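You operate a simulated robot arm through the tools that you are given. There is no shell and no other tool. Be economical: measure what you need, move in short steps, check, and stop when the job is done.

You run a simulated robot arm. Do the job below in one go: nothing can be reset, and whatever is moved stays where it is left.

TASK
Load coil 57 in the bench coil holder; feed 2 pegs, strong tension.
Fine: cover shut again before you feed; one press of the feed button gives one peg; leave the tension knob set.

It is judged by the outcome, as a careful person would: the job done as asked, and still so three seconds after it is handed in. It fails if anything else is knocked over, pushed out of place, dropped, spilled or broken. Lids that push on must go on centred and level and be pressed home; caps that screw on are set level and turned clockwise until they are tight.

THE ROBOT
A 7-joint arm with a two-finger parallel gripper, fixed in place. Base frame: the origin is at the foot of the arm, x ahead of it, y to its left, z up; the work surface is at about z = 840. Lengths are in mm, angles in rad, forces in N, time in s.
With the tool pointing down near the work surface it reaches from about 240 to 680 mm from the base axis. Its first joint turns from -1.152 to 1.152 rad. Payload 2.4 kg.
Tool frame: the origin (TCP) lies between the finger pads and is the grasp point; the fingertips stand 30 mm ahead of it; z points along the fingers, y is the line along which they close. The gripper opens to 94 mm. The fingers are 28 mm wide and 10 mm thick; the gripper's body (50 by 96 mm) begins 55 mm behind the TCP.
Orientation is that of the tool frame in the base frame, as [roll, pitch, yaw] about the fixed x, y, z axes, in that order (R = Rz(yaw) Ry(pitch) Rx(roll)). With the fingers straight down and closing along the base's y, the tool's x points along the base's -x, its y along +y and its z along -z.

THE INTERFACE
- The arm moves only by the tool play_rows. Its arguments are lists of equal length, an entry for each row: "offset": the shift along the base's x, y, z in units of 25 mm (1.0 is 25 mm), a list of three; "dr": the turn, a rotation vector about the base's x, y, z in units of 6 degrees (1.0 is 6 degrees), a list of three; "hand": the gripper command, from -1 (shut) to 1 (fully open), values between in proportion. In form: {"offset": [[x, y, z], ...], "dr": [[wx, wy, wz], ...], "hand": [hand, ...]}. A call has 1 to 8 rows; each row shifts and turns the commanded pose from where the row before left it. A call with a number of a shift or a turn outside -1 to 1 is refused whole. Each row takes 0.2 s and may step no farther than 50 mm and 0.15 rad from the row before; otherwise, or with a gripper value out of range, the whole call is refused. A pose out of reach is approached as far as the arm can. The call stops where the force on the tool passes 40 N (or 10 N more than at its start, if that is more) or the arm is blocked; 0.2 s more then pass. Each finger travels about 153 mm/s and halts on what it meets, pressing with about 26 N; the grip force reading is that of the motor and also rises with nothing between the fingers. The clock runs only during rows and for 0.2 s after the last one: add rows that do not move to give the fingers time. The reply holds the time, the measured pose of the TCP, the force on the tool along the base axes, the opening and the grip force, in the units named above and with some noise, with the torque about the TCP (base axes, N m) and any sound that the robot's microphone picked up.
- Cameras (640 x 400 px; columns grow to the right, rows downward): "scene" is fixed at [46, 481.1, 1443.6]; the picture's right is [-0.67, -0.74, 0.00], its down [-0.43, 0.38, -0.82] and it looks along [0.61, -0.55, -0.57] (base axes); focal length 321 px, centre (320, 200). "wrist" rides on the gripper at [76, 14, -103] in the tool frame; the picture's right is [-0.18, 0.98, 0.00], its down [-0.75, -0.14, -0.64] and it looks along [-0.63, -0.12, 0.77] (tool axes); focal length 243 px, centre (320, 200). There is no depth. A picture from a camera that has moved, and an enlarged one, comes with that camera's place and axes in the base frame and with its lens.
- capture(camera): a new picture of that camera. The clock stands still meanwhile.
- zoom(camera, box): a new picture of the part [left, top, right, bottom] of that camera's present view, enlarged. The clock stands still meanwhile.
- finish_job(): hands the job in; it is judged then, once.

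Work in short steps. Places have to be worked out from the pictures, the camera data and where the tool is seen: move nearer, look again, correct. Check each grasp and each placing, and mend what went wrong. You have 120 turns and 68 pictures in all, those below and enlarged ones among them. Open the gripper and draw the arm clear of the work before you hand the job in, unless the task says otherwise; then end with one line.

The tools are called after "Emit:" as a command line: name --argument value ..., lists and objects as JSON in quotes. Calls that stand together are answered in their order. play_rows: Moves the arm, as the interface text tells. Its arguments: {"type":"object","properties":{"offset":{"type":"array","items":{"type":"array","items":{"type":"number"}}},"dr":{"type":"array","items":{"type":"array","items":{"type":"number"}}},"hand":{"type":"array","items":{"type":"number"}}},"required":["offset","dr","hand"]} The other tools are called the same way: capture (camera) takes a picture; zoom (camera, box) takes an enlarged picture of a part of a camera's view; finish_job () hands the job in.

At the start:

```text
clock: 0.0
ee_pos: [413.6, -88.4, 1140.3]
orientation: [-3.141, 0.0, -3.14]
contact_force: [-0.2, 0.3, -0.8]
wrist_torque: [-0.02, -0.01, -0.05]
gripper_width: 93.9
grasp_force: 0.0
```

scene: 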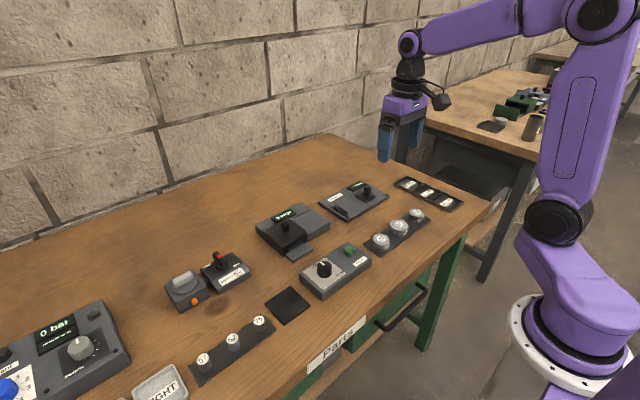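
wrist: 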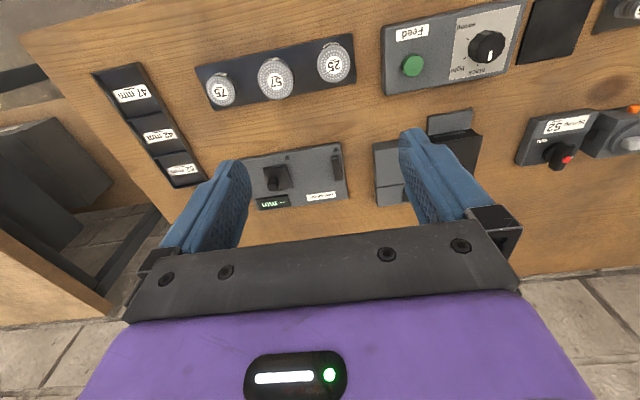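

The scene shows several devices on the bench. I'll zoom in on the area of interest to identify the holder, coils and feed box.

Emit:
zoom --camera "scene" --box '[240, 160, 480, 310]'

Emit:
zoom --camera "wrist" --box '[180, 0, 500, 200]'

Emit:
zoom --camera "scene" --box '[0, 230, 300, 400]'

```text
2.67 times, centred on (360, 235) of scene
camera zoom: at [46.0, 481.1, 1443.6], right [-0.67, -0.74, 0.0], down [-0.43, 0.38, -0.82], along [0.61, -0.55, -0.57], focal length 857 px, centre (213, 107)
```

zoom: 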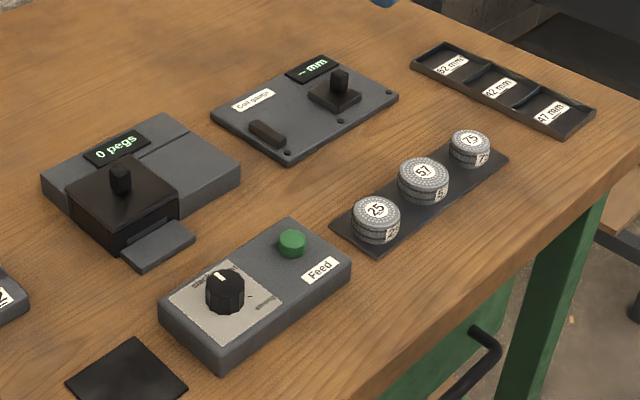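

```text
2.00 times, centred on (340, 100) of wrist
camera zoom: at [337.6, -75.1, 1244.2], right [0.18, 0.98, 0.0], down [0.75, -0.14, 0.64], along [0.63, -0.12, -0.77], focal length 485 px, centre (280, 400)
```

zoom: 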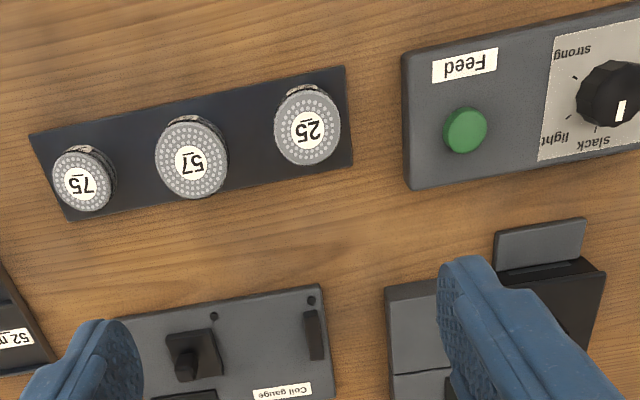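

```text
2.13 times, centred on (150, 315) of scene
camera zoom: at [46.0, 481.1, 1443.6], right [-0.67, -0.74, 0.0], down [-0.43, 0.38, -0.82], along [0.61, -0.55, -0.57], focal length 686 px, centre (683, -45)
```

zoom: 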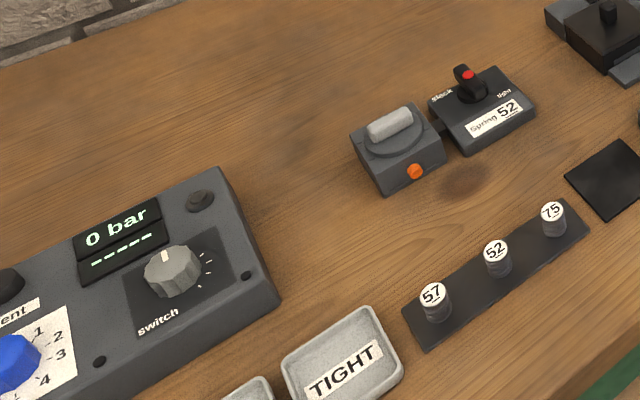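

Coil 57 sits mid-rack near (420,-160), the holder with black cover near (600,105), the feed button near (435,28) and the tension knob near (424,125). I'll move above the holder to look at it closely.

Emit:
play_rows --offset '[[0.3, 1, -0.3], [0.3, 1, -0.3], [0.3, 1, -0.3], [0.3, 1, -0.3], [0.3, 1, -0.3], [0.3, 1, -0.3], [0.3, 1, -0.3], [0.3, 1, -0.3]]' --dr '[[0, 0, 0], [0, 0, 0], [0, 0, 0], [0, 0, 0], [0, 0, 0], [0, 0, 0], [0, 0, 0], [0, 0, 0]]' --hand '[1, 1, 1, 1, 1, 1, 1, 1]'

Emit:
capture --camera "wrist"

```text
clock: 1.8
ee_pos: [473.9, 114.3, 1079.0]
orientation: [3.141, 0.001, 3.139]
contact_force: [0.2, 0.5, -0.5]
wrist_torque: [0.02, 0.02, -0.01]
gripper_width: 94.0
grasp_force: 0.1
```

```text
62 pictures are left
camera wrist: at [397.6, 126.3, 1182.6], right [0.19, 0.98, 0.0], down [0.75, -0.14, 0.64], along [0.63, -0.12, -0.77], focal length 243 px, centre (320, 200)
```

wrist: 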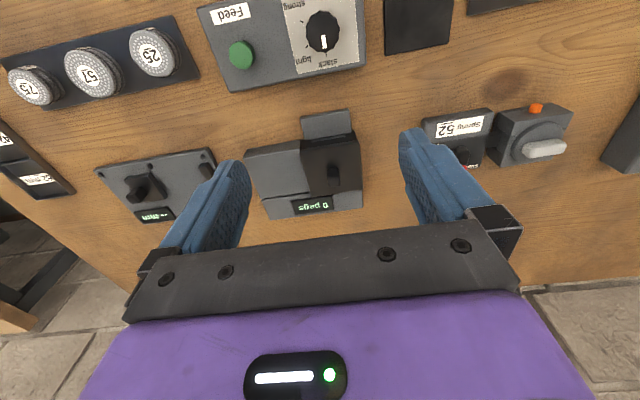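

Emit:
zoom --camera "wrist" --box '[240, 95, 400, 225]'

Emit:
zoom --camera "wrist" --box '[190, 0, 390, 110]'

Emit:
zoom --camera "scene" --box '[240, 190, 380, 300]'

```text
3.08 times, centred on (320, 160) of wrist
camera zoom: at [397.6, 126.3, 1182.6], right [0.19, 0.98, 0.0], down [0.75, -0.14, 0.64], along [0.63, -0.12, -0.77], focal length 746 px, centre (320, 323)
```

zoom: 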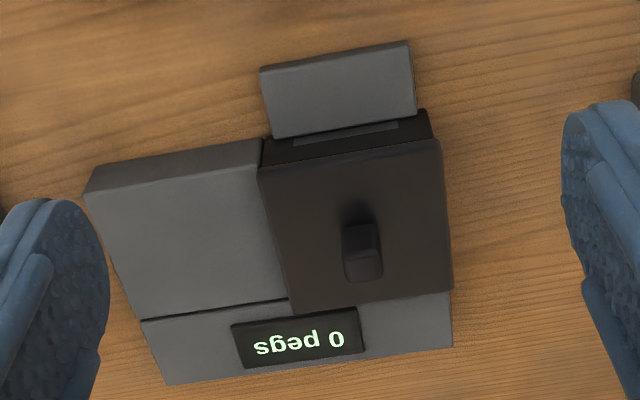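

```text
3.20 times, centred on (290, 55) of wrist
camera zoom: at [397.6, 126.3, 1182.6], right [0.19, 0.98, 0.0], down [0.75, -0.14, 0.64], along [0.63, -0.12, -0.77], focal length 776 px, centre (416, 664)
```

zoom: 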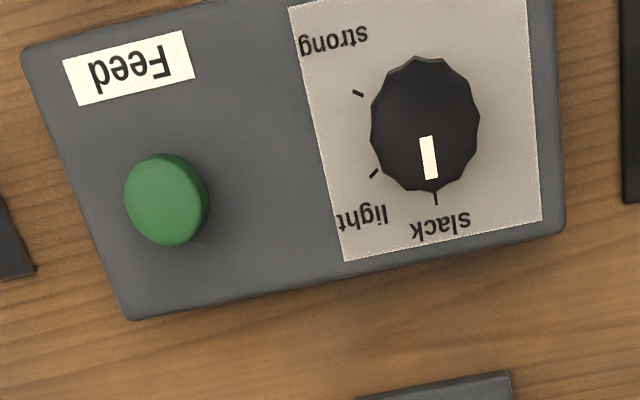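

```text
3.64 times, centred on (310, 245) of scene
camera zoom: at [46.0, 481.1, 1443.6], right [-0.67, -0.74, 0.0], down [-0.43, 0.38, -0.82], along [0.61, -0.55, -0.57], focal length 1169 px, centre (356, 36)
```

zoom: 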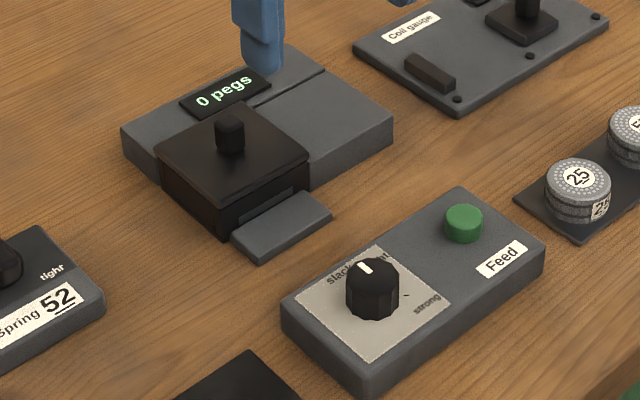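

The cover looks like a ~80×75 mm lid (x 544–627, y 74–149), with a knob near (594,108, top ≈912). I'll move above it with the gripper partly closed and look.

Emit:
play_rows --offset '[[0.96, -0.05, -0.7], [0.96, -0.05, -0.7], [0.96, -0.05, -0.7], [0.96, -0.05, -0.7], [0.96, -0.05, -0.7]]' --dr '[[0, 0, 0], [0, 0, 0], [0, 0, 0], [0, 0, 0], [0, 0, 0]]' --hand '[0.0, 0.0, 0.0, 0.0, 0.0]'

Emit:
capture --camera "wrist"

Emit:
zoom --camera "scene" --box '[240, 150, 380, 260]'

```text
clock: 3.0
ee_pos: [594.9, 106.4, 994.5]
orientation: [3.142, 0.0, -3.14]
contact_force: [0.1, -0.5, -0.1]
wrist_torque: [0.03, 0.02, 0.01]
gripper_width: 47.0
grasp_force: 0.0
```

```text
58 pictures are left
camera wrist: at [518.5, 119.2, 1097.3], right [0.18, 0.98, 0.0], down [0.75, -0.14, 0.64], along [0.63, -0.12, -0.77], focal length 243 px, centre (320, 200)
```

wrist: 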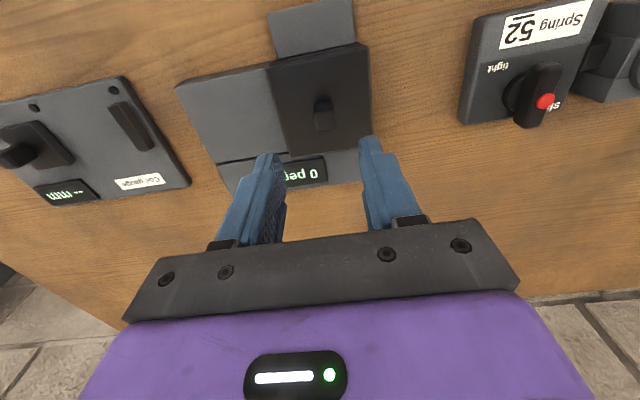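

```text
3.64 times, centred on (310, 205) of scene
camera zoom: at [46.0, 481.1, 1443.6], right [-0.67, -0.74, 0.0], down [-0.43, 0.38, -0.82], along [0.61, -0.55, -0.57], focal length 1169 px, centre (356, 182)
```

zoom: 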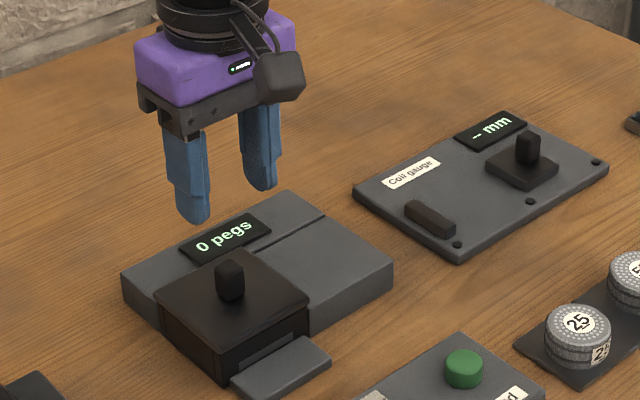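

Knob centred close to (593,108), top ≈912, lid top ≈890. Descending so the tips straddle the knob, then closing.

Emit:
play_rows --offset '[[0, 0.06, -0.9], [0, 0, -0.9], [0, 0, -0.9], [0, 0, 0], [0, 0, 0]]' --dr '[[0, 0, 0], [0, 0, 0], [0, 0, 0], [0, 0, 0], [0, 0, 0]]' --hand '[0.0, 0.0, 0.0, -1, -1]'

Emit:
zoom --camera "scene" --box '[240, 150, 380, 260]'

```text
clock: 4.2
ee_pos: [592.4, 108.1, 925.9]
orientation: [-3.141, 0.001, -3.141]
contact_force: [-1.1, 0.1, 0.7]
wrist_torque: [0.03, -0.01, 0.04]
gripper_width: 17.5
grasp_force: 44.6
```

```text
3.64 times, centred on (310, 205) of scene
camera zoom: at [46.0, 481.1, 1443.6], right [-0.67, -0.74, 0.0], down [-0.43, 0.38, -0.82], along [0.61, -0.55, -0.57], focal length 1169 px, centre (356, 182)
```

zoom: 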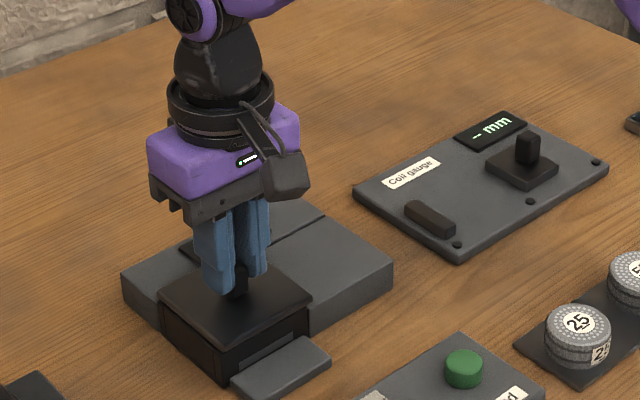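

The knob is gripped (17.5 mm). I'll test a small lift first to see how the cover is held.

Emit:
play_rows --offset '[[0, 0, 0.1], [0, 0, 0.1]]' --dr '[[0, 0, 0], [0, 0, 0]]' --hand '[-1, -1]'

```text
clock: 4.8
ee_pos: [591.5, 107.7, 927.5]
orientation: [-3.141, -0.006, -3.141]
contact_force: [3.9, -0.2, -32.3]
wrist_torque: [0.02, 0.01, -0.02]
gripper_width: 17.9
grasp_force: 44.6
```

It resists lifting (−32 N), so it isn't a free lift-off. I'll relax and test a small slide toward −y.

Emit:
play_rows --offset '[[0, 0, -0.2], [0, -0.12, 0], [0, -0.12, 0]]' --dr '[[0, 0, 0], [0, 0, 0], [0, 0, 0]]' --hand '[-1, -1, -1]'

```text
clock: 5.6
ee_pos: [593.7, 101.5, 928.5]
orientation: [3.141, -0.001, 3.14]
contact_force: [-19.6, 0.7, 25.5]
wrist_torque: [0.02, 0.52, 0.04]
gripper_width: 18.1
grasp_force: 45.2
```

It moved ~6 mm in −y freely, with some odd x/z forces. Checking the picture.

Emit:
zoom --camera "scene" --box '[240, 150, 380, 260]'

```text
3.64 times, centred on (310, 205) of scene
camera zoom: at [45.0, 481.0, 1443.7], right [-0.67, -0.74, 0.0], down [-0.43, 0.38, -0.82], along [0.61, -0.55, -0.57], focal length 1169 px, centre (356, 182)
```

zoom: 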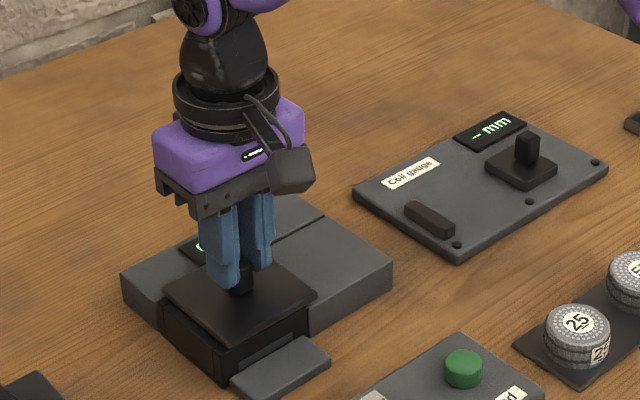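

The cover does slide toward −y. I'll ease the x and z bias and continue sliding along the rail.

Emit:
play_rows --offset '[[-0.08, 0, 0.1], [-0.01, -0.4, 0], [-0.02, -0.4, 0], [-0.02, -0.4, 0]]' --dr '[[0, 0, 0], [0, 0, 0], [0, 0, 0], [0, 0, 0]]' --hand '[-1, -1, -1, -1]'

```text
clock: 6.6
ee_pos: [591.6, 70.5, 928.2]
orientation: [-3.141, 0.005, 3.14]
contact_force: [21.9, 0.1, -24.3]
wrist_torque: [0.02, -0.59, 0.02]
gripper_width: 17.8
grasp_force: 45.5
```

Emit:
play_rows --offset '[[0.05, 0, -0.05], [0, -0.4, 0], [0, -0.4, 0], [0, -0.4, 0]]' --dr '[[0, 0, 0], [0, 0, 0], [0, 0, 0], [0, 0, 0]]' --hand '[-1, -1, -1, -1]'

Emit:
zoom --camera "scene" --box '[240, 150, 380, 260]'

```text
clock: 7.6
ee_pos: [592.6, 41.2, 928.0]
orientation: [-3.14, 0.001, 3.141]
contact_force: [10.9, -0.5, -12.9]
wrist_torque: [0.05, -0.67, -0.03]
gripper_width: 17.5
grasp_force: 45.1
```

```text
3.64 times, centred on (310, 205) of scene
camera zoom: at [46.5, 481.1, 1443.6], right [-0.67, -0.74, 0.0], down [-0.43, 0.38, -0.82], along [0.61, -0.55, -0.57], focal length 1169 px, centre (356, 182)
```

zoom: 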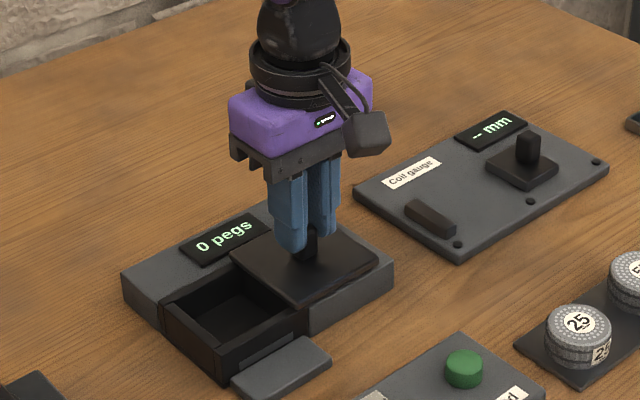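

The cover slides over the body and the well is empty. I'll slide on gently to the end stop.

Emit:
play_rows --offset '[[0.03, -0.15, -0.03], [0, -0.15, 0], [0, -0.15, 0]]' --dr '[[0, 0, 0], [0, 0, 0], [0, 0, 0]]' --hand '[-1, -1, -1]'

```text
clock: 8.4
ee_pos: [593.7, 30.2, 928.5]
orientation: [3.141, 0.0, 3.141]
contact_force: [-1.6, 1.2, 7.8]
wrist_torque: [0.03, 0.16, 0.07]
gripper_width: 17.5
grasp_force: 44.7
```

Slid about 78 mm in all. Releasing, rising straight up and looking.

Emit:
play_rows --offset '[[0, 0, 0], [0, 0, 0], [0, 0, 1], [-0.4, 0, 1], [-1, 0, 1], [-1, 0, 1], [-1, 0, 1]]' --dr '[[0, 0, 0], [0, 0, 0], [0, 0, 0], [0, 0, 0], [0, 0, 0], [0, 0, 0], [0, 0, 0]]' --hand '[0, 0, 0, 0, 0, 0.5, 1]'

Emit:
capture --camera "wrist"

Emit:
zoom --camera "scene" --box '[240, 190, 380, 300]'

```text
clock: 10.0
ee_pos: [506.1, 32.1, 1051.4]
orientation: [3.14, 0.0, 3.141]
contact_force: [0.2, 0.0, -0.1]
wrist_torque: [-0.02, 0.02, 0.03]
gripper_width: 94.0
grasp_force: 0.0
```

```text
53 pictures are left
camera wrist: at [430.7, 45.0, 1154.3], right [0.18, 0.98, 0.0], down [0.75, -0.14, 0.64], along [0.63, -0.12, -0.77], focal length 243 px, centre (320, 200)
```

wrist: 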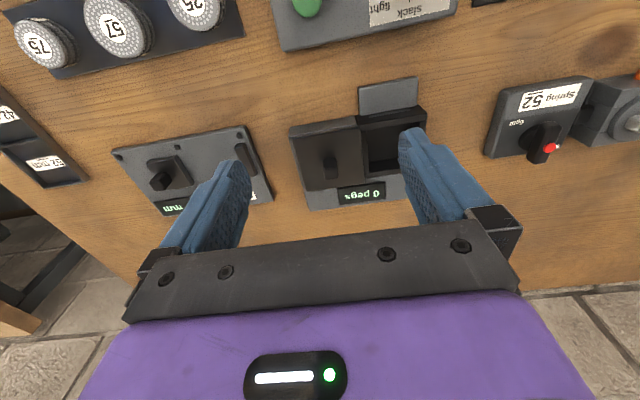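

```text
3.64 times, centred on (310, 245) of scene
camera zoom: at [46.0, 481.1, 1443.6], right [-0.67, -0.74, 0.0], down [-0.43, 0.38, -0.82], along [0.61, -0.55, -0.57], focal length 1169 px, centre (356, 36)
```

zoom: 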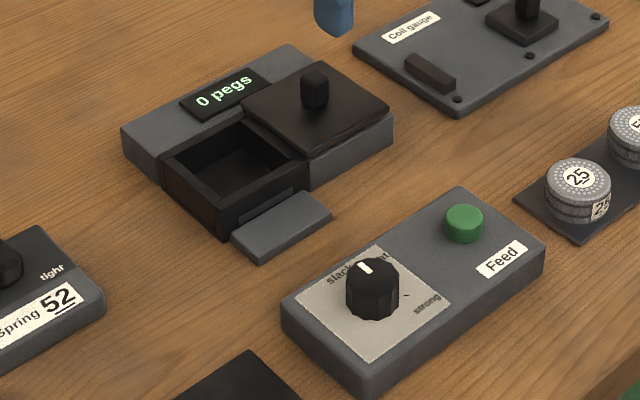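

The well is fully open and empty. Now moving over coil 57, staying high.

Emit:
play_rows --offset '[[-0.43, -0.96, 0], [-0.43, -0.96, 0], [-0.43, -0.96, 0], [-0.43, -0.96, -0.3], [-0.43, -0.96, -0.4], [-0.43, -0.96, -0.4], [-0.43, -0.96, -0.4], [-0.43, -0.96, -0.4]]' --dr '[[0, 0, 0], [0, 0, 0], [0, 0, 0], [0, 0, 0], [0, 0, 0], [0, 0, 0], [0, 0, 0], [0, 0, 0]]' --hand '[1, 1, 1, 1, 1, 1, 1, 1]'

Emit:
capture --camera "wrist"

Emit:
zoom --camera "scene" --box '[350, 180, 450, 260]'

```text
clock: 11.8
ee_pos: [420.8, -161.0, 1003.5]
orientation: [-3.14, -0.001, -3.141]
contact_force: [-0.9, -1.0, 0.4]
wrist_torque: [0.0, 0.02, -0.04]
gripper_width: 93.8
grasp_force: 0.0
```

```text
51 pictures are left
camera wrist: at [343.9, -148.1, 1105.9], right [0.18, 0.98, 0.0], down [0.75, -0.14, 0.64], along [0.63, -0.12, -0.77], focal length 243 px, centre (320, 200)
```

wrist: 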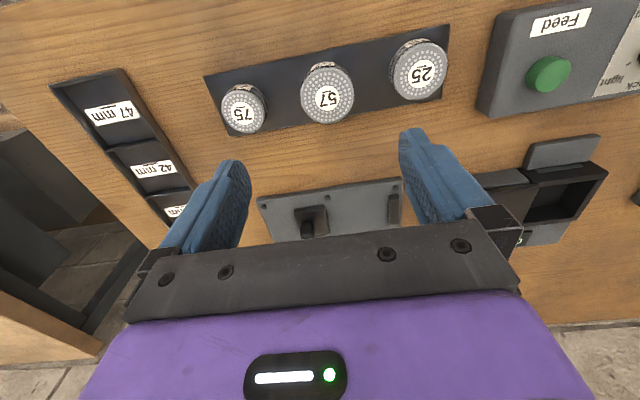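

```text
5.00 times, centred on (400, 220) of scene
camera zoom: at [46.0, 481.1, 1443.6], right [-0.67, -0.74, 0.0], down [-0.43, 0.38, -0.82], along [0.61, -0.55, -0.57], focal length 1607 px, centre (-80, 100)
```

zoom: 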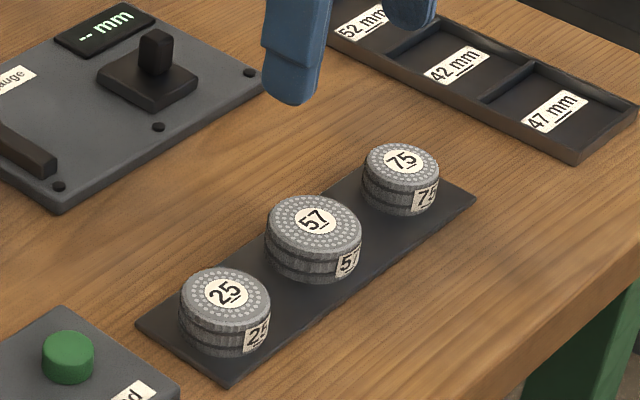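

Coil 57 top is estimated at about (416,-152, ~872), Ø≈53. I'll descend partway with the opening set to ~72 mm and check alignment with the fingers.

Emit:
play_rows --offset '[[-0.2, 0.36, -0.6], [0, 0, -0.9], [0, 0, -0.9], [0, 0, 0]]' --dr '[[0, 0, 0], [0, 0, 0], [0, 0, 0], [0, 0, 0]]' --hand '[0.53, 0.53, 0.53, 0.53]'

Emit:
capture --camera "wrist"

Emit:
zoom --camera "scene" --box '[350, 180, 450, 260]'

```text
clock: 12.8
ee_pos: [418.5, -154.2, 944.6]
orientation: [3.141, 0.0, 3.142]
contact_force: [-0.7, -0.2, -0.5]
wrist_torque: [-0.05, 0.01, -0.01]
gripper_width: 71.7
grasp_force: 0.0
```

```text
49 pictures are left
camera wrist: at [342.2, -140.2, 1047.2], right [0.18, 0.98, 0.0], down [0.75, -0.14, 0.64], along [0.63, -0.12, -0.77], focal length 243 px, centre (320, 200)
```

wrist: 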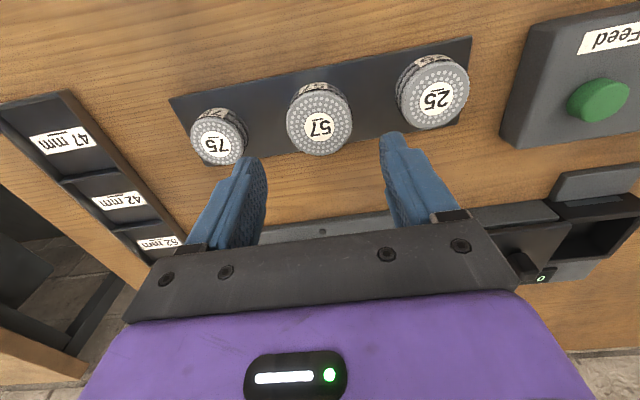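

```text
5.00 times, centred on (400, 220) of scene
camera zoom: at [46.0, 481.0, 1443.6], right [-0.67, -0.74, 0.0], down [-0.43, 0.38, -0.82], along [0.61, -0.55, -0.57], focal length 1607 px, centre (-80, 100)
```

zoom: 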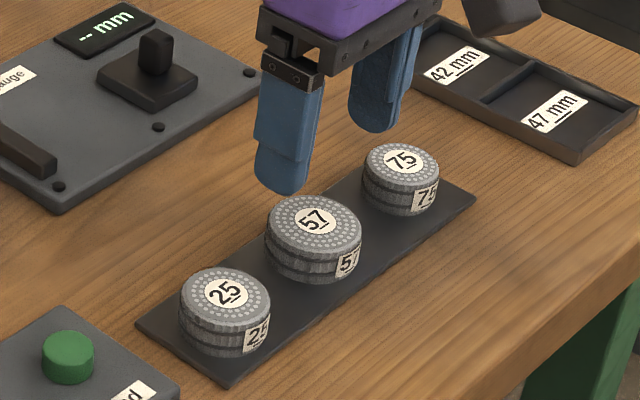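

The fingers are centred on the coil (≈(418,-154.5)); top ≈872, bottom ≈846. I descend so the tips overlap ~9 mm, then close.

Emit:
play_rows --offset '[[0, 0, -0.7], [0, 0, -0.7], [0, 0, -0.66], [0, 0, 0], [0, 0, 0]]' --dr '[[0, 0, 0], [0, 0, 0], [0, 0, 0], [0, 0, 0], [0, 0, 0]]' --hand '[0.53, 0.53, 0.53, -0.3, -0.3]'

Emit:
zoom --camera "scene" --box '[350, 180, 450, 260]'

Emit:
capture --camera "wrist"

```text
clock: 14.0
ee_pos: [418.4, -152.8, 893.1]
orientation: [-3.141, 0.0, -3.141]
contact_force: [-0.4, 0.5, 4.5]
wrist_torque: [0.11, 0.11, -0.02]
gripper_width: 51.1
grasp_force: 26.3
```

```text
5.00 times, centred on (400, 220) of scene
camera zoom: at [45.9, 481.1, 1443.6], right [-0.67, -0.74, 0.0], down [-0.43, 0.38, -0.82], along [0.61, -0.55, -0.57], focal length 1607 px, centre (-80, 100)
```

zoom: 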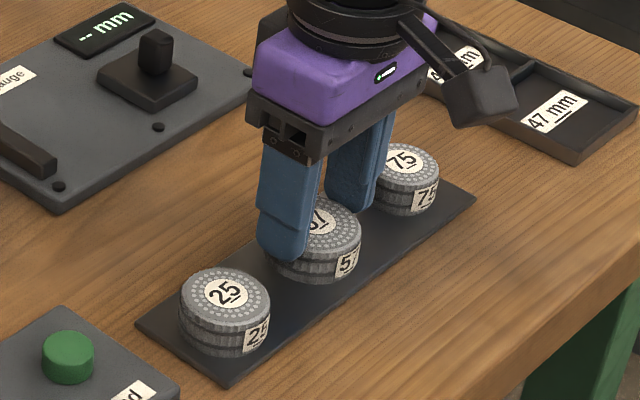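

```text
46 pictures are left
camera wrist: at [341.5, -140.1, 996.1], right [0.18, 0.98, 0.0], down [0.75, -0.14, 0.64], along [0.63, -0.12, -0.77], focal length 243 px, centre (320, 200)
```

wrist: 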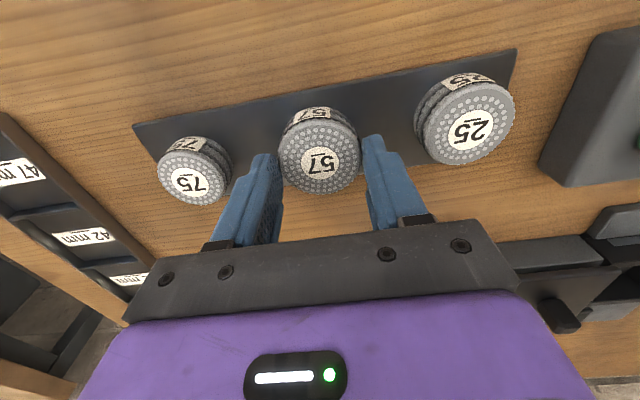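

Gripped at 51.1 mm. Lifting straight up and checking the hold.

Emit:
play_rows --offset '[[0, 0, 0], [0, 0, 0.4], [0, 0, 0.8], [0, 0, 1], [0, 0, 1]]' --dr '[[0, 0, 0], [0, 0, 0], [0, 0, 0], [0, 0, 0], [0, 0, 0]]' --hand '[-1, -1, -1, -1, -1]'

Emit:
capture --camera "wrist"

Emit:
zoom --camera "scene" --box '[350, 140, 450, 220]'

```text
clock: 15.2
ee_pos: [416.9, -153.4, 970.2]
orientation: [-3.141, 0.0, 3.14]
contact_force: [-0.6, 0.5, -0.3]
wrist_torque: [-0.05, 0.0, 0.02]
gripper_width: 0.0
grasp_force: 26.2
```

```text
45 pictures are left
camera wrist: at [342.0, -141.0, 1073.7], right [0.18, 0.98, 0.0], down [0.75, -0.14, 0.64], along [0.63, -0.12, -0.77], focal length 243 px, centre (320, 200)
```

wrist: 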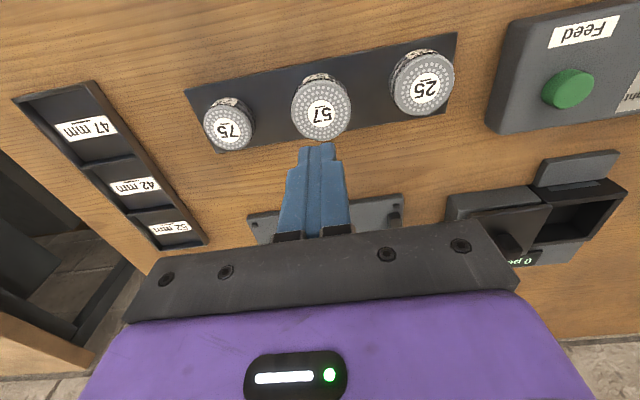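

```text
5.00 times, centred on (400, 180) of scene
camera zoom: at [46.0, 481.1, 1443.6], right [-0.67, -0.74, 0.0], down [-0.43, 0.38, -0.82], along [0.61, -0.55, -0.57], focal length 1607 px, centre (-80, 300)
```

zoom: 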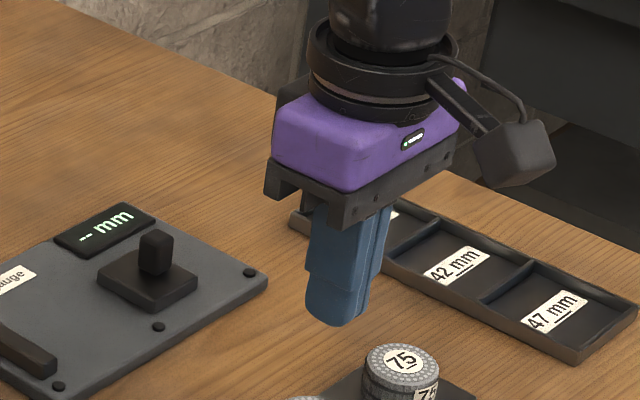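

The grip slipped off: the coil stayed in its rack place, so the overlap was too small. Before regripping, I'll measure the well size.

Emit:
zoom --camera "scene" --box '[260, 200, 340, 260]'

Emit:
zoom --camera "wrist" --box '[280, 60, 360, 150]'

```text
6.67 times, centred on (300, 230) of scene
camera zoom: at [46.0, 481.1, 1443.6], right [-0.67, -0.74, 0.0], down [-0.43, 0.38, -0.82], along [0.61, -0.55, -0.57], focal length 2142 px, centre (453, 0)
```

zoom: 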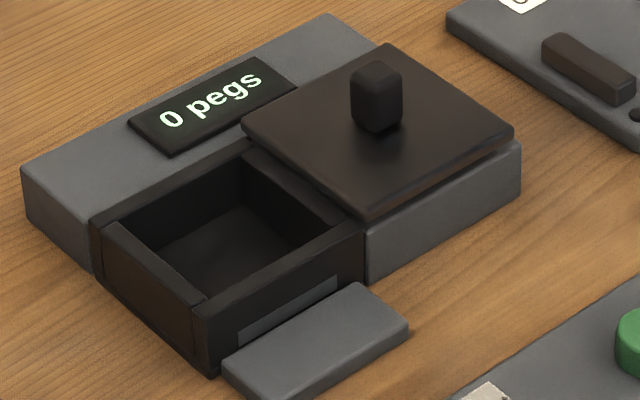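

```text
4.44 times, centred on (320, 105) of wrist
camera zoom: at [342.0, -141.0, 1073.7], right [0.18, 0.98, 0.0], down [0.75, -0.14, 0.64], along [0.63, -0.12, -0.77], focal length 1078 px, centre (320, 622)
```

zoom: 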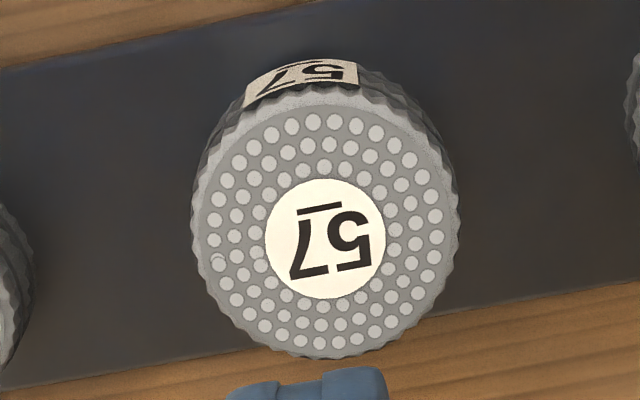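

The well interior is ~62×62 mm, centred ≈(589,112), rim ≈882, floor ≈857, so the coil must be lowered by its top and let go inside. Regripping the coil about 7 mm deeper.

Emit:
play_rows --offset '[[0, 0, 0], [0, 0, 0], [0, -0.04, -0.84], [0, 0, -0.84], [0, 0, -0.84], [0, 0, -0.84], [0, 0, 0], [0, 0, 0]]' --dr '[[0, 0, 0], [0, 0, 0], [0, 0, 0], [0, 0, 0], [0, 0, 0], [0, 0, 0], [0, 0, 0], [0, 0, 0]]' --hand '[0.53, 0.53, 0.53, 0.53, 0.53, 0.53, -1, -1]'

Emit:
play_rows --offset '[[0, 0, 0], [0, 0, 0.2], [0, 0, 0.2]]' --dr '[[0, 0, 0], [0, 0, 0], [0, 0, 0]]' --hand '[-1, -1, -1]'

Emit:
zoom --camera "scene" --box '[350, 180, 450, 260]'

```text
clock: 17.0
ee_pos: [418.0, -154.2, 887.1]
orientation: [-3.141, 0.0, 3.141]
contact_force: [-3.9, 0.7, 6.4]
wrist_torque: [-0.01, 0.25, -0.02]
gripper_width: 51.0
grasp_force: 25.3
```

```text
clock: 17.8
ee_pos: [418.0, -154.0, 896.7]
orientation: [3.141, 0.0, -3.141]
contact_force: [0.1, -0.3, -2.5]
wrist_torque: [-0.01, 0.02, 0.02]
gripper_width: 51.1
grasp_force: 25.4
```

```text
5.00 times, centred on (400, 220) of scene
camera zoom: at [46.0, 481.0, 1443.6], right [-0.67, -0.74, 0.0], down [-0.43, 0.38, -0.82], along [0.61, -0.55, -0.57], focal length 1607 px, centre (-80, 100)
```

zoom: 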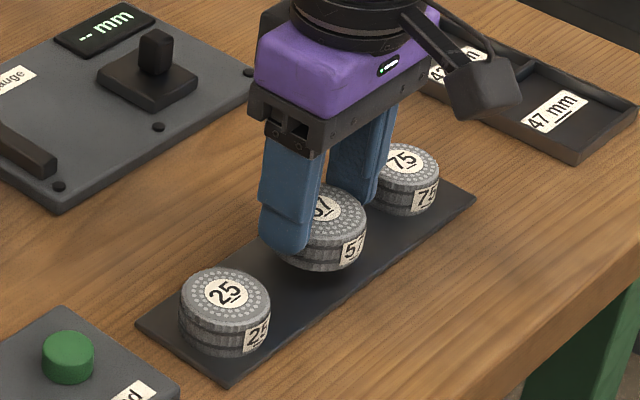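

Coil 57 is lifted and level. Raising and carrying it smoothly.

Emit:
play_rows --offset '[[0, 0, 0.4], [0, 0, 0.7], [0, 0, 0.7], [0, 0, 0.7], [0, 0, 0.7], [0.1, 0.3, 0.3], [0.3, 0.5, 0], [0.5, 0.8, 0]]' --dr '[[0, 0, 0], [0, 0, 0], [0, 0, 0], [0, 0, 0], [0, 0, 0], [0, 0, 0], [0, 0, 0], [0, 0, 0]]' --hand '[-1, -1, -1, -1, -1, -1, -1, -1]'

Emit:
play_rows --offset '[[0.6, 0.9, 0], [0.6, 0.9, 0], [0.6, 0.9, 0], [0.6, 0.9, 0], [0.6, 0.9, 0], [0.6, 0.9, 0], [0.6, 0.9, 0], [0.5, 0.8, 0]]' --dr '[[0, 0, 0], [0, 0, 0], [0, 0, 0], [0, 0, 0], [0, 0, 0], [0, 0, 0], [0, 0, 0], [0, 0, 0]]' --hand '[-1, -1, -1, -1, -1, -1, -1, -1]'

```text
clock: 19.6
ee_pos: [436.4, -114.8, 986.8]
orientation: [-3.141, 0.0, 3.141]
contact_force: [0.1, 0.1, -1.6]
wrist_torque: [-0.06, -0.03, 0.0]
gripper_width: 51.0
grasp_force: 26.1
```

```text
clock: 21.4
ee_pos: [557.4, 62.3, 987.0]
orientation: [-3.141, 0.001, -3.141]
contact_force: [-0.3, 0.6, -1.3]
wrist_torque: [-0.03, -0.01, 0.0]
gripper_width: 51.2
grasp_force: 26.2
```

Still held. Positioning over the well centre.

Emit:
play_rows --offset '[[0.42, 0.66, 0], [0.42, 0.66, -0.2], [0.42, 0.66, -0.4], [0, 0, -0.6]]' --dr '[[0, 0, 0], [0, 0, 0], [0, 0, 0], [0, 0, 0]]' --hand '[-1, -1, -1, -1]'

Emit:
capture --camera "wrist"

Emit:
zoom --camera "scene" --box '[240, 150, 380, 260]'

```text
clock: 22.4
ee_pos: [589.0, 112.9, 954.2]
orientation: [3.142, 0.0, -3.141]
contact_force: [-0.1, -0.6, -2.9]
wrist_torque: [0.0, 0.01, 0.0]
gripper_width: 51.0
grasp_force: 25.5
```

```text
40 pictures are left
camera wrist: at [512.9, 126.9, 1057.0], right [0.18, 0.98, 0.0], down [0.75, -0.14, 0.64], along [0.63, -0.12, -0.77], focal length 243 px, centre (320, 200)
```

wrist: 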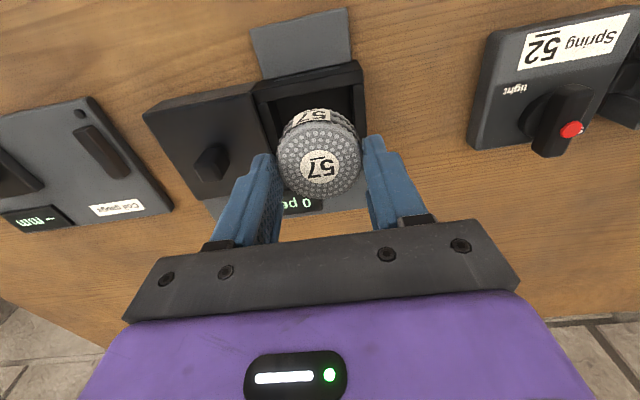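

```text
3.64 times, centred on (310, 205) of scene
camera zoom: at [46.0, 481.1, 1443.6], right [-0.67, -0.74, 0.0], down [-0.43, 0.38, -0.82], along [0.61, -0.55, -0.57], focal length 1169 px, centre (356, 182)
```

zoom: 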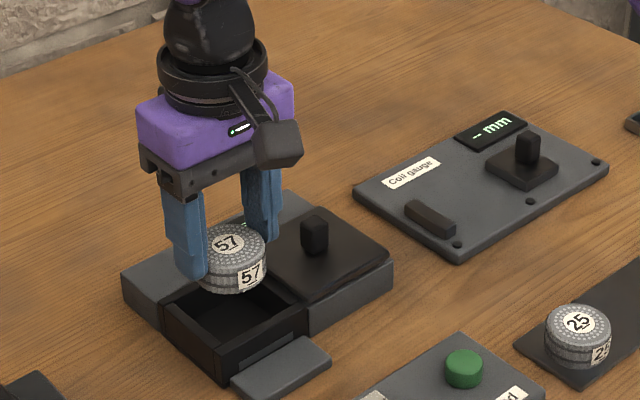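

Coil above well. Zooming for precise alignment with the well's visible edges.

Emit:
zoom --camera "wrist" --box '[240, 50, 400, 210]'

```text
2.50 times, centred on (320, 130) of wrist
camera zoom: at [512.9, 126.9, 1057.0], right [0.18, 0.98, 0.0], down [0.75, -0.14, 0.64], along [0.63, -0.12, -0.77], focal length 606 px, centre (320, 375)
```

zoom: 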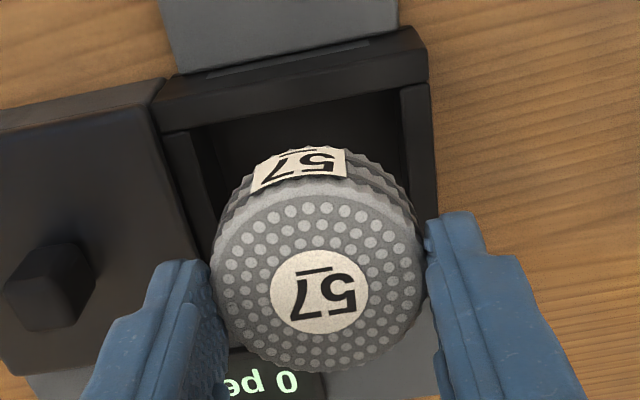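

Well centre ≈(591,111). Small correction (+1.5, −1.5), then descending until the tips are just over the rim.

Emit:
play_rows --offset '[[0.06, -0.07, -0.3], [0, 0, -0.4], [0, 0, -0.4], [0, 0, -0.3]]' --dr '[[0, 0, 0], [0, 0, 0], [0, 0, 0], [0, 0, 0]]' --hand '[-1, -1, -1, -1]'

Emit:
zoom --camera "scene" --box '[260, 190, 340, 250]'

Emit:
zoom --camera "wrist" --box '[240, 50, 400, 210]'

```text
clock: 23.4
ee_pos: [589.6, 111.2, 920.1]
orientation: [3.14, 0.0, 3.14]
contact_force: [-0.6, 0.7, -1.8]
wrist_torque: [-0.01, -0.01, -0.02]
gripper_width: 50.9
grasp_force: 26.6
```

```text
6.67 times, centred on (300, 220) of scene
camera zoom: at [46.0, 481.1, 1443.6], right [-0.67, -0.74, 0.0], down [-0.43, 0.38, -0.82], along [0.61, -0.55, -0.57], focal length 2142 px, centre (453, 67)
```

zoom: 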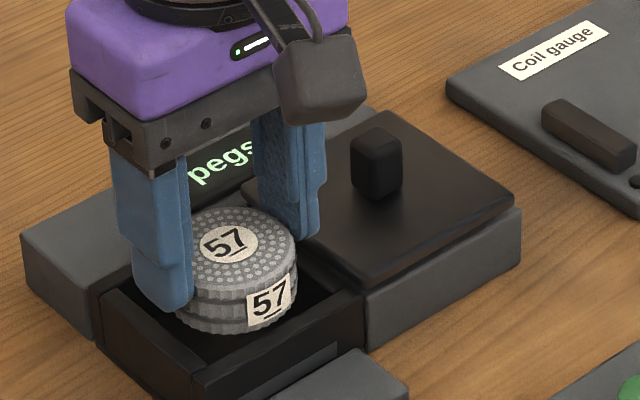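

```text
2.50 times, centred on (320, 130) of wrist
camera zoom: at [513.6, 123.5, 1022.8], right [0.18, 0.98, 0.0], down [0.75, -0.14, 0.64], along [0.63, -0.12, -0.77], focal length 606 px, centre (320, 375)
```

zoom: 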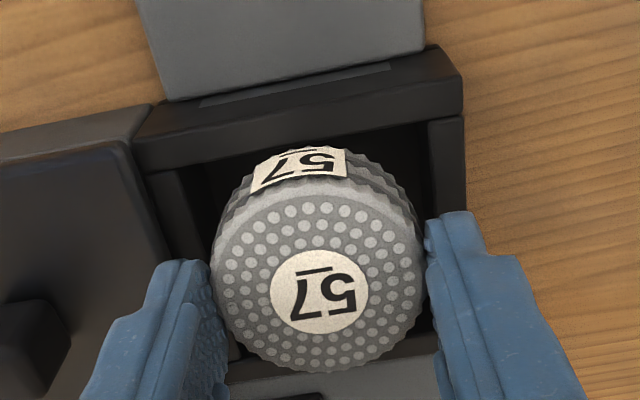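

Alignment looks good (well centre ≈(590,110.5)). Lowering a bit more until the tips just reach the rim.

Emit:
play_rows --offset '[[0.04, 0, -0.1], [0, 0, -0.1], [0, 0, -0.1]]' --dr '[[0, 0, 0], [0, 0, 0], [0, 0, 0]]' --hand '[-1, -1, -1]'

Emit:
zoom --camera "scene" --box '[260, 190, 340, 250]'

```text
clock: 24.2
ee_pos: [589.3, 111.4, 914.7]
orientation: [-3.141, 0.004, -3.141]
contact_force: [0.4, 0.9, 13.2]
wrist_torque: [-0.04, 0.38, -0.02]
gripper_width: 50.8
grasp_force: 26.0
```

```text
6.67 times, centred on (300, 220) of scene
camera zoom: at [45.8, 481.0, 1443.6], right [-0.67, -0.74, 0.0], down [-0.43, 0.38, -0.82], along [0.61, -0.55, -0.57], focal length 2142 px, centre (453, 67)
```

zoom: 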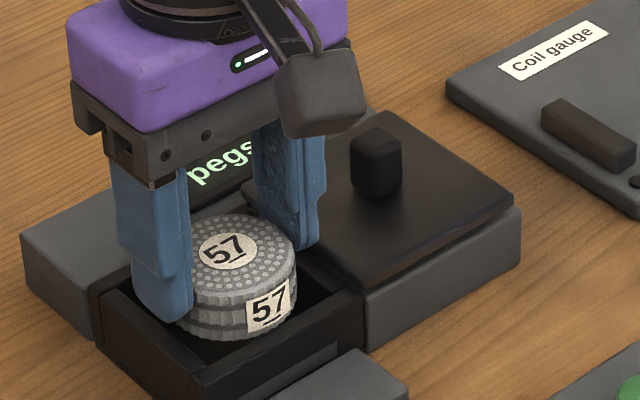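

The fingertips touch the rim (13 N). Back up 1 mm and open just enough to let the coil settle.

Emit:
play_rows --offset '[[0, 0, 0.08], [0, 0, 0], [0, 0, 0], [0, 0, 0]]' --dr '[[0, 0, 0], [0, 0, 0], [0, 0, 0], [0, 0, 0]]' --hand '[-1, 0.2, 0.2, 0.2]'

Emit:
zoom --camera "scene" --box '[260, 190, 340, 250]'

```text
clock: 25.2
ee_pos: [589.2, 111.5, 915.6]
orientation: [3.141, 0.002, 3.141]
contact_force: [-0.2, 0.2, -0.1]
wrist_torque: [-0.03, 0.01, -0.02]
gripper_width: 56.2
grasp_force: 0.0
```

```text
6.67 times, centred on (300, 220) of scene
camera zoom: at [46.0, 481.1, 1443.6], right [-0.67, -0.74, 0.0], down [-0.43, 0.38, -0.82], along [0.61, -0.55, -0.57], focal length 2142 px, centre (453, 67)
```

zoom: 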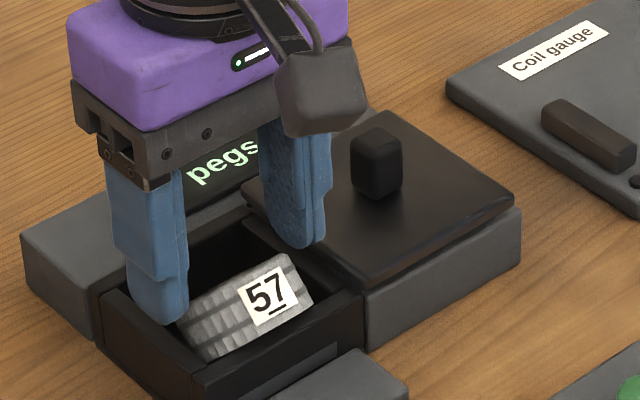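

The coil has tilted in the well. Rising to look.

Emit:
play_rows --offset '[[0, 0, 0.5], [0, 0, 1], [-0.3, 0, 1], [-0.5, 0, 0.5]]' --dr '[[0, 0, 0], [0, 0, 0], [0, 0, 0], [0, 0, 0]]' --hand '[0.2, 0.2, 0.2, 0.2]'

Emit:
zoom --camera "wrist" --box '[230, 50, 410, 210]'

Emit:
zoom --camera "scene" --box '[260, 190, 340, 250]'

```text
clock: 26.2
ee_pos: [569.5, 110.5, 989.3]
orientation: [3.14, 0.0, -3.141]
contact_force: [-0.8, -0.9, -0.3]
wrist_torque: [-0.02, 0.0, -0.01]
gripper_width: 56.3
grasp_force: 0.0
```

```text
2.50 times, centred on (320, 130) of wrist
camera zoom: at [493.1, 123.7, 1092.9], right [0.18, 0.98, 0.0], down [0.75, -0.14, 0.64], along [0.63, -0.12, -0.77], focal length 606 px, centre (320, 375)
```

zoom: 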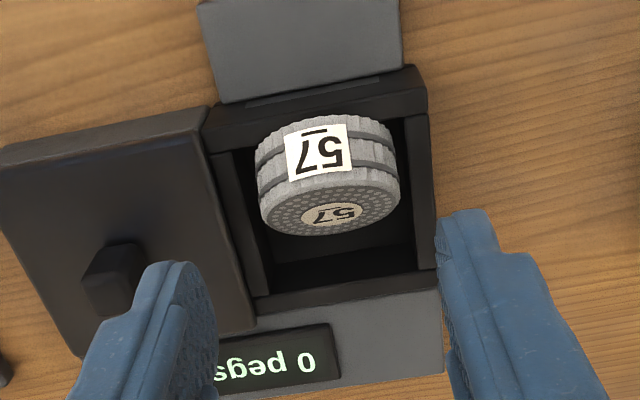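

```text
6.67 times, centred on (300, 220) of scene
camera zoom: at [46.0, 481.1, 1443.6], right [-0.67, -0.74, 0.0], down [-0.43, 0.38, -0.82], along [0.61, -0.55, -0.57], focal length 2142 px, centre (453, 67)
```

zoom: 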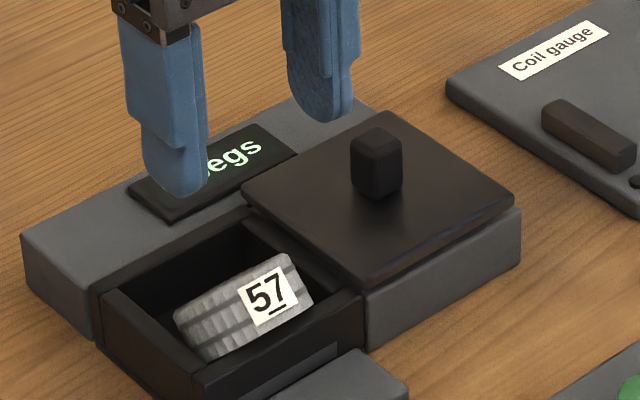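

The coil hangs ~45° with its −x edge resting on the front wall (placed slightly too far −x). I'll close the fingers and press its high edge down gently so it slides flat.

Emit:
play_rows --offset '[[-0.1, 0, 0], [0, 0, 0], [0, 0, -0.8], [0, 0, -0.8], [0, 0, -0.2], [0, 0, -0.2]]' --dr '[[0, 0, 0], [0, 0, 0], [0, 0, 0], [0, 0, 0], [0, 0, 0], [0, 0, 0]]' --hand '[-1, -1, -1, -1, -1, -1]'

Emit:
zoom --camera "wrist" --box '[230, 50, 410, 210]'

Emit:
zoom --camera "scene" --box '[260, 190, 340, 250]'

```text
clock: 27.6
ee_pos: [567.5, 109.9, 942.1]
orientation: [3.141, 0.001, 3.142]
contact_force: [-0.2, -0.4, 0.4]
wrist_torque: [-0.02, 0.0, 0.01]
gripper_width: 0.0
grasp_force: 26.3
```

```text
2.50 times, centred on (320, 130) of wrist
camera zoom: at [490.8, 123.6, 1044.6], right [0.18, 0.98, 0.0], down [0.75, -0.14, 0.64], along [0.63, -0.12, -0.77], focal length 606 px, centre (320, 375)
```

zoom: 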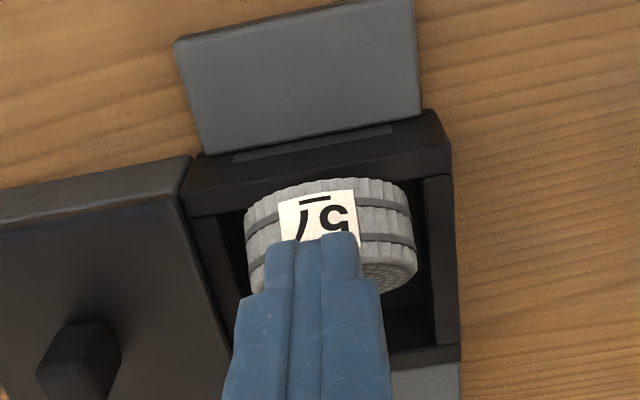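

```text
6.67 times, centred on (300, 220) of scene
camera zoom: at [46.0, 481.1, 1443.6], right [-0.67, -0.74, 0.0], down [-0.43, 0.38, -0.82], along [0.61, -0.55, -0.57], focal length 2142 px, centre (453, 67)
```

zoom: 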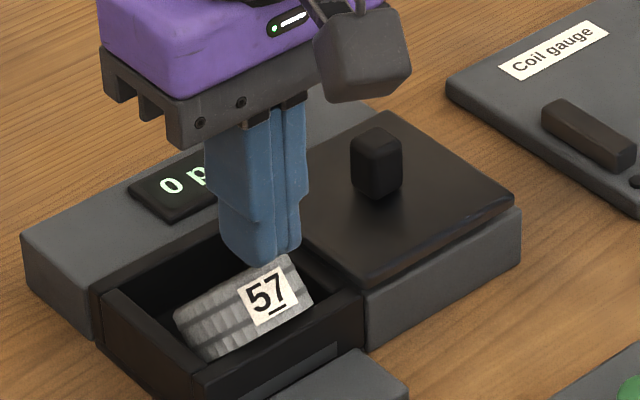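

The coil's high edge lies right around the front-wall rim under the fingers. Pressing down in small steps, watching force.

Emit:
play_rows --offset '[[0.1, 0, -0.25], [0.1, 0, -0.25], [0, 0, -0.2], [0, 0, -0.2]]' --dr '[[0, 0, 0], [0, 0, 0], [0, 0, 0], [0, 0, 0]]' --hand '[-1, -1, -1, -1]'

Emit:
zoom --camera "scene" --box '[260, 190, 340, 250]'

```text
clock: 28.5
ee_pos: [573.2, 113.2, 929.4]
orientation: [3.14, 0.007, 3.14]
contact_force: [-4.6, 0.5, 12.8]
wrist_torque: [0.0, 0.13, 0.0]
gripper_width: 0.0
grasp_force: 25.4
stopped in row 4: the force on the tool passed its limit at 50 N (the readings are from after the stop); the commanded pose is now the measured one
```

```text
6.67 times, centred on (300, 220) of scene
camera zoom: at [45.7, 481.0, 1443.7], right [-0.67, -0.74, 0.0], down [-0.43, 0.38, -0.82], along [0.61, -0.55, -0.57], focal length 2142 px, centre (453, 67)
```

zoom: 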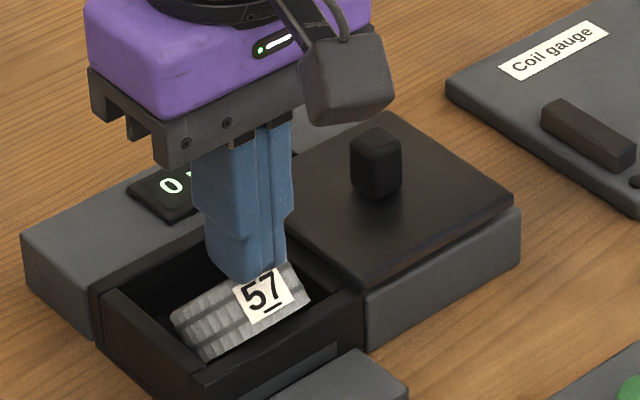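

Straight pressing jams. Better: come from the front with the tips just over the wall rim and push the raised label side in +x, so the coil slides back and drops flat.

Emit:
play_rows --offset '[[0, 0, 0.9], [-0.8, -0.05, 0], [-0.7, -0.05, 0], [0, 0, -0.6], [0, 0, -0.6], [0, 0, 0]]' --dr '[[0, 0, 0], [0, 0, 0], [0, 0, 0], [0, 0, 0], [0, 0, 0], [0, 0, 0]]' --hand '[-1, -1, -1, -1, -1, -1]'

Emit:
zoom --camera "scene" --box '[260, 190, 340, 250]'

```text
clock: 29.9
ee_pos: [537.1, 111.0, 921.2]
orientation: [3.141, 0.005, -3.141]
contact_force: [0.0, 0.0, -0.2]
wrist_torque: [-0.01, 0.02, -0.01]
gripper_width: 0.1
grasp_force: 25.8
```

```text
6.67 times, centred on (300, 220) of scene
camera zoom: at [46.0, 481.1, 1443.6], right [-0.67, -0.74, 0.0], down [-0.43, 0.38, -0.82], along [0.61, -0.55, -0.57], focal length 2142 px, centre (453, 67)
```

zoom: 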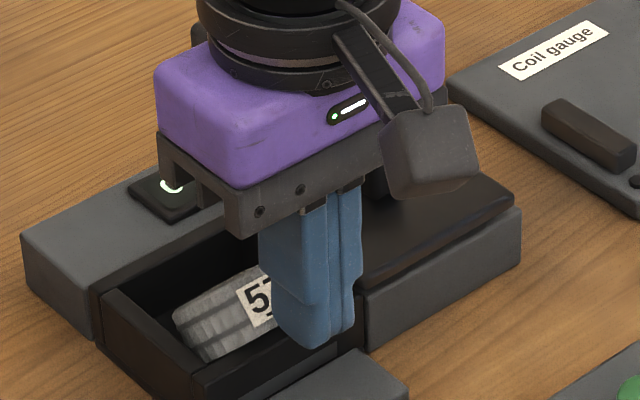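

Tips now in front of the coil just above the rim. Pushing +x in small steps.

Emit:
play_rows --offset '[[0.2, 0, -0.1], [0.25, 0, 0], [0.25, 0, 0], [0.25, 0, 0]]' --dr '[[0, 0, 0], [0, 0, 0], [0, 0, 0], [0, 0, 0]]' --hand '[-1, -1, -1, -1]'

Emit:
zoom --camera "scene" --box '[260, 190, 340, 250]'

```text
clock: 30.9
ee_pos: [561.1, 108.5, 919.2]
orientation: [3.14, 0.005, 3.141]
contact_force: [-0.8, 0.4, -0.6]
wrist_torque: [-0.02, -0.01, 0.0]
gripper_width: 0.1
grasp_force: 26.4
```

```text
6.67 times, centred on (300, 220) of scene
camera zoom: at [46.0, 481.1, 1443.6], right [-0.67, -0.74, 0.0], down [-0.43, 0.38, -0.82], along [0.61, -0.55, -0.57], focal length 2142 px, centre (453, 67)
```

zoom: 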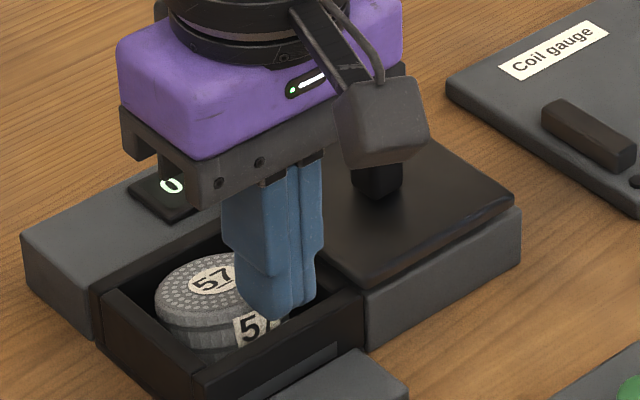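

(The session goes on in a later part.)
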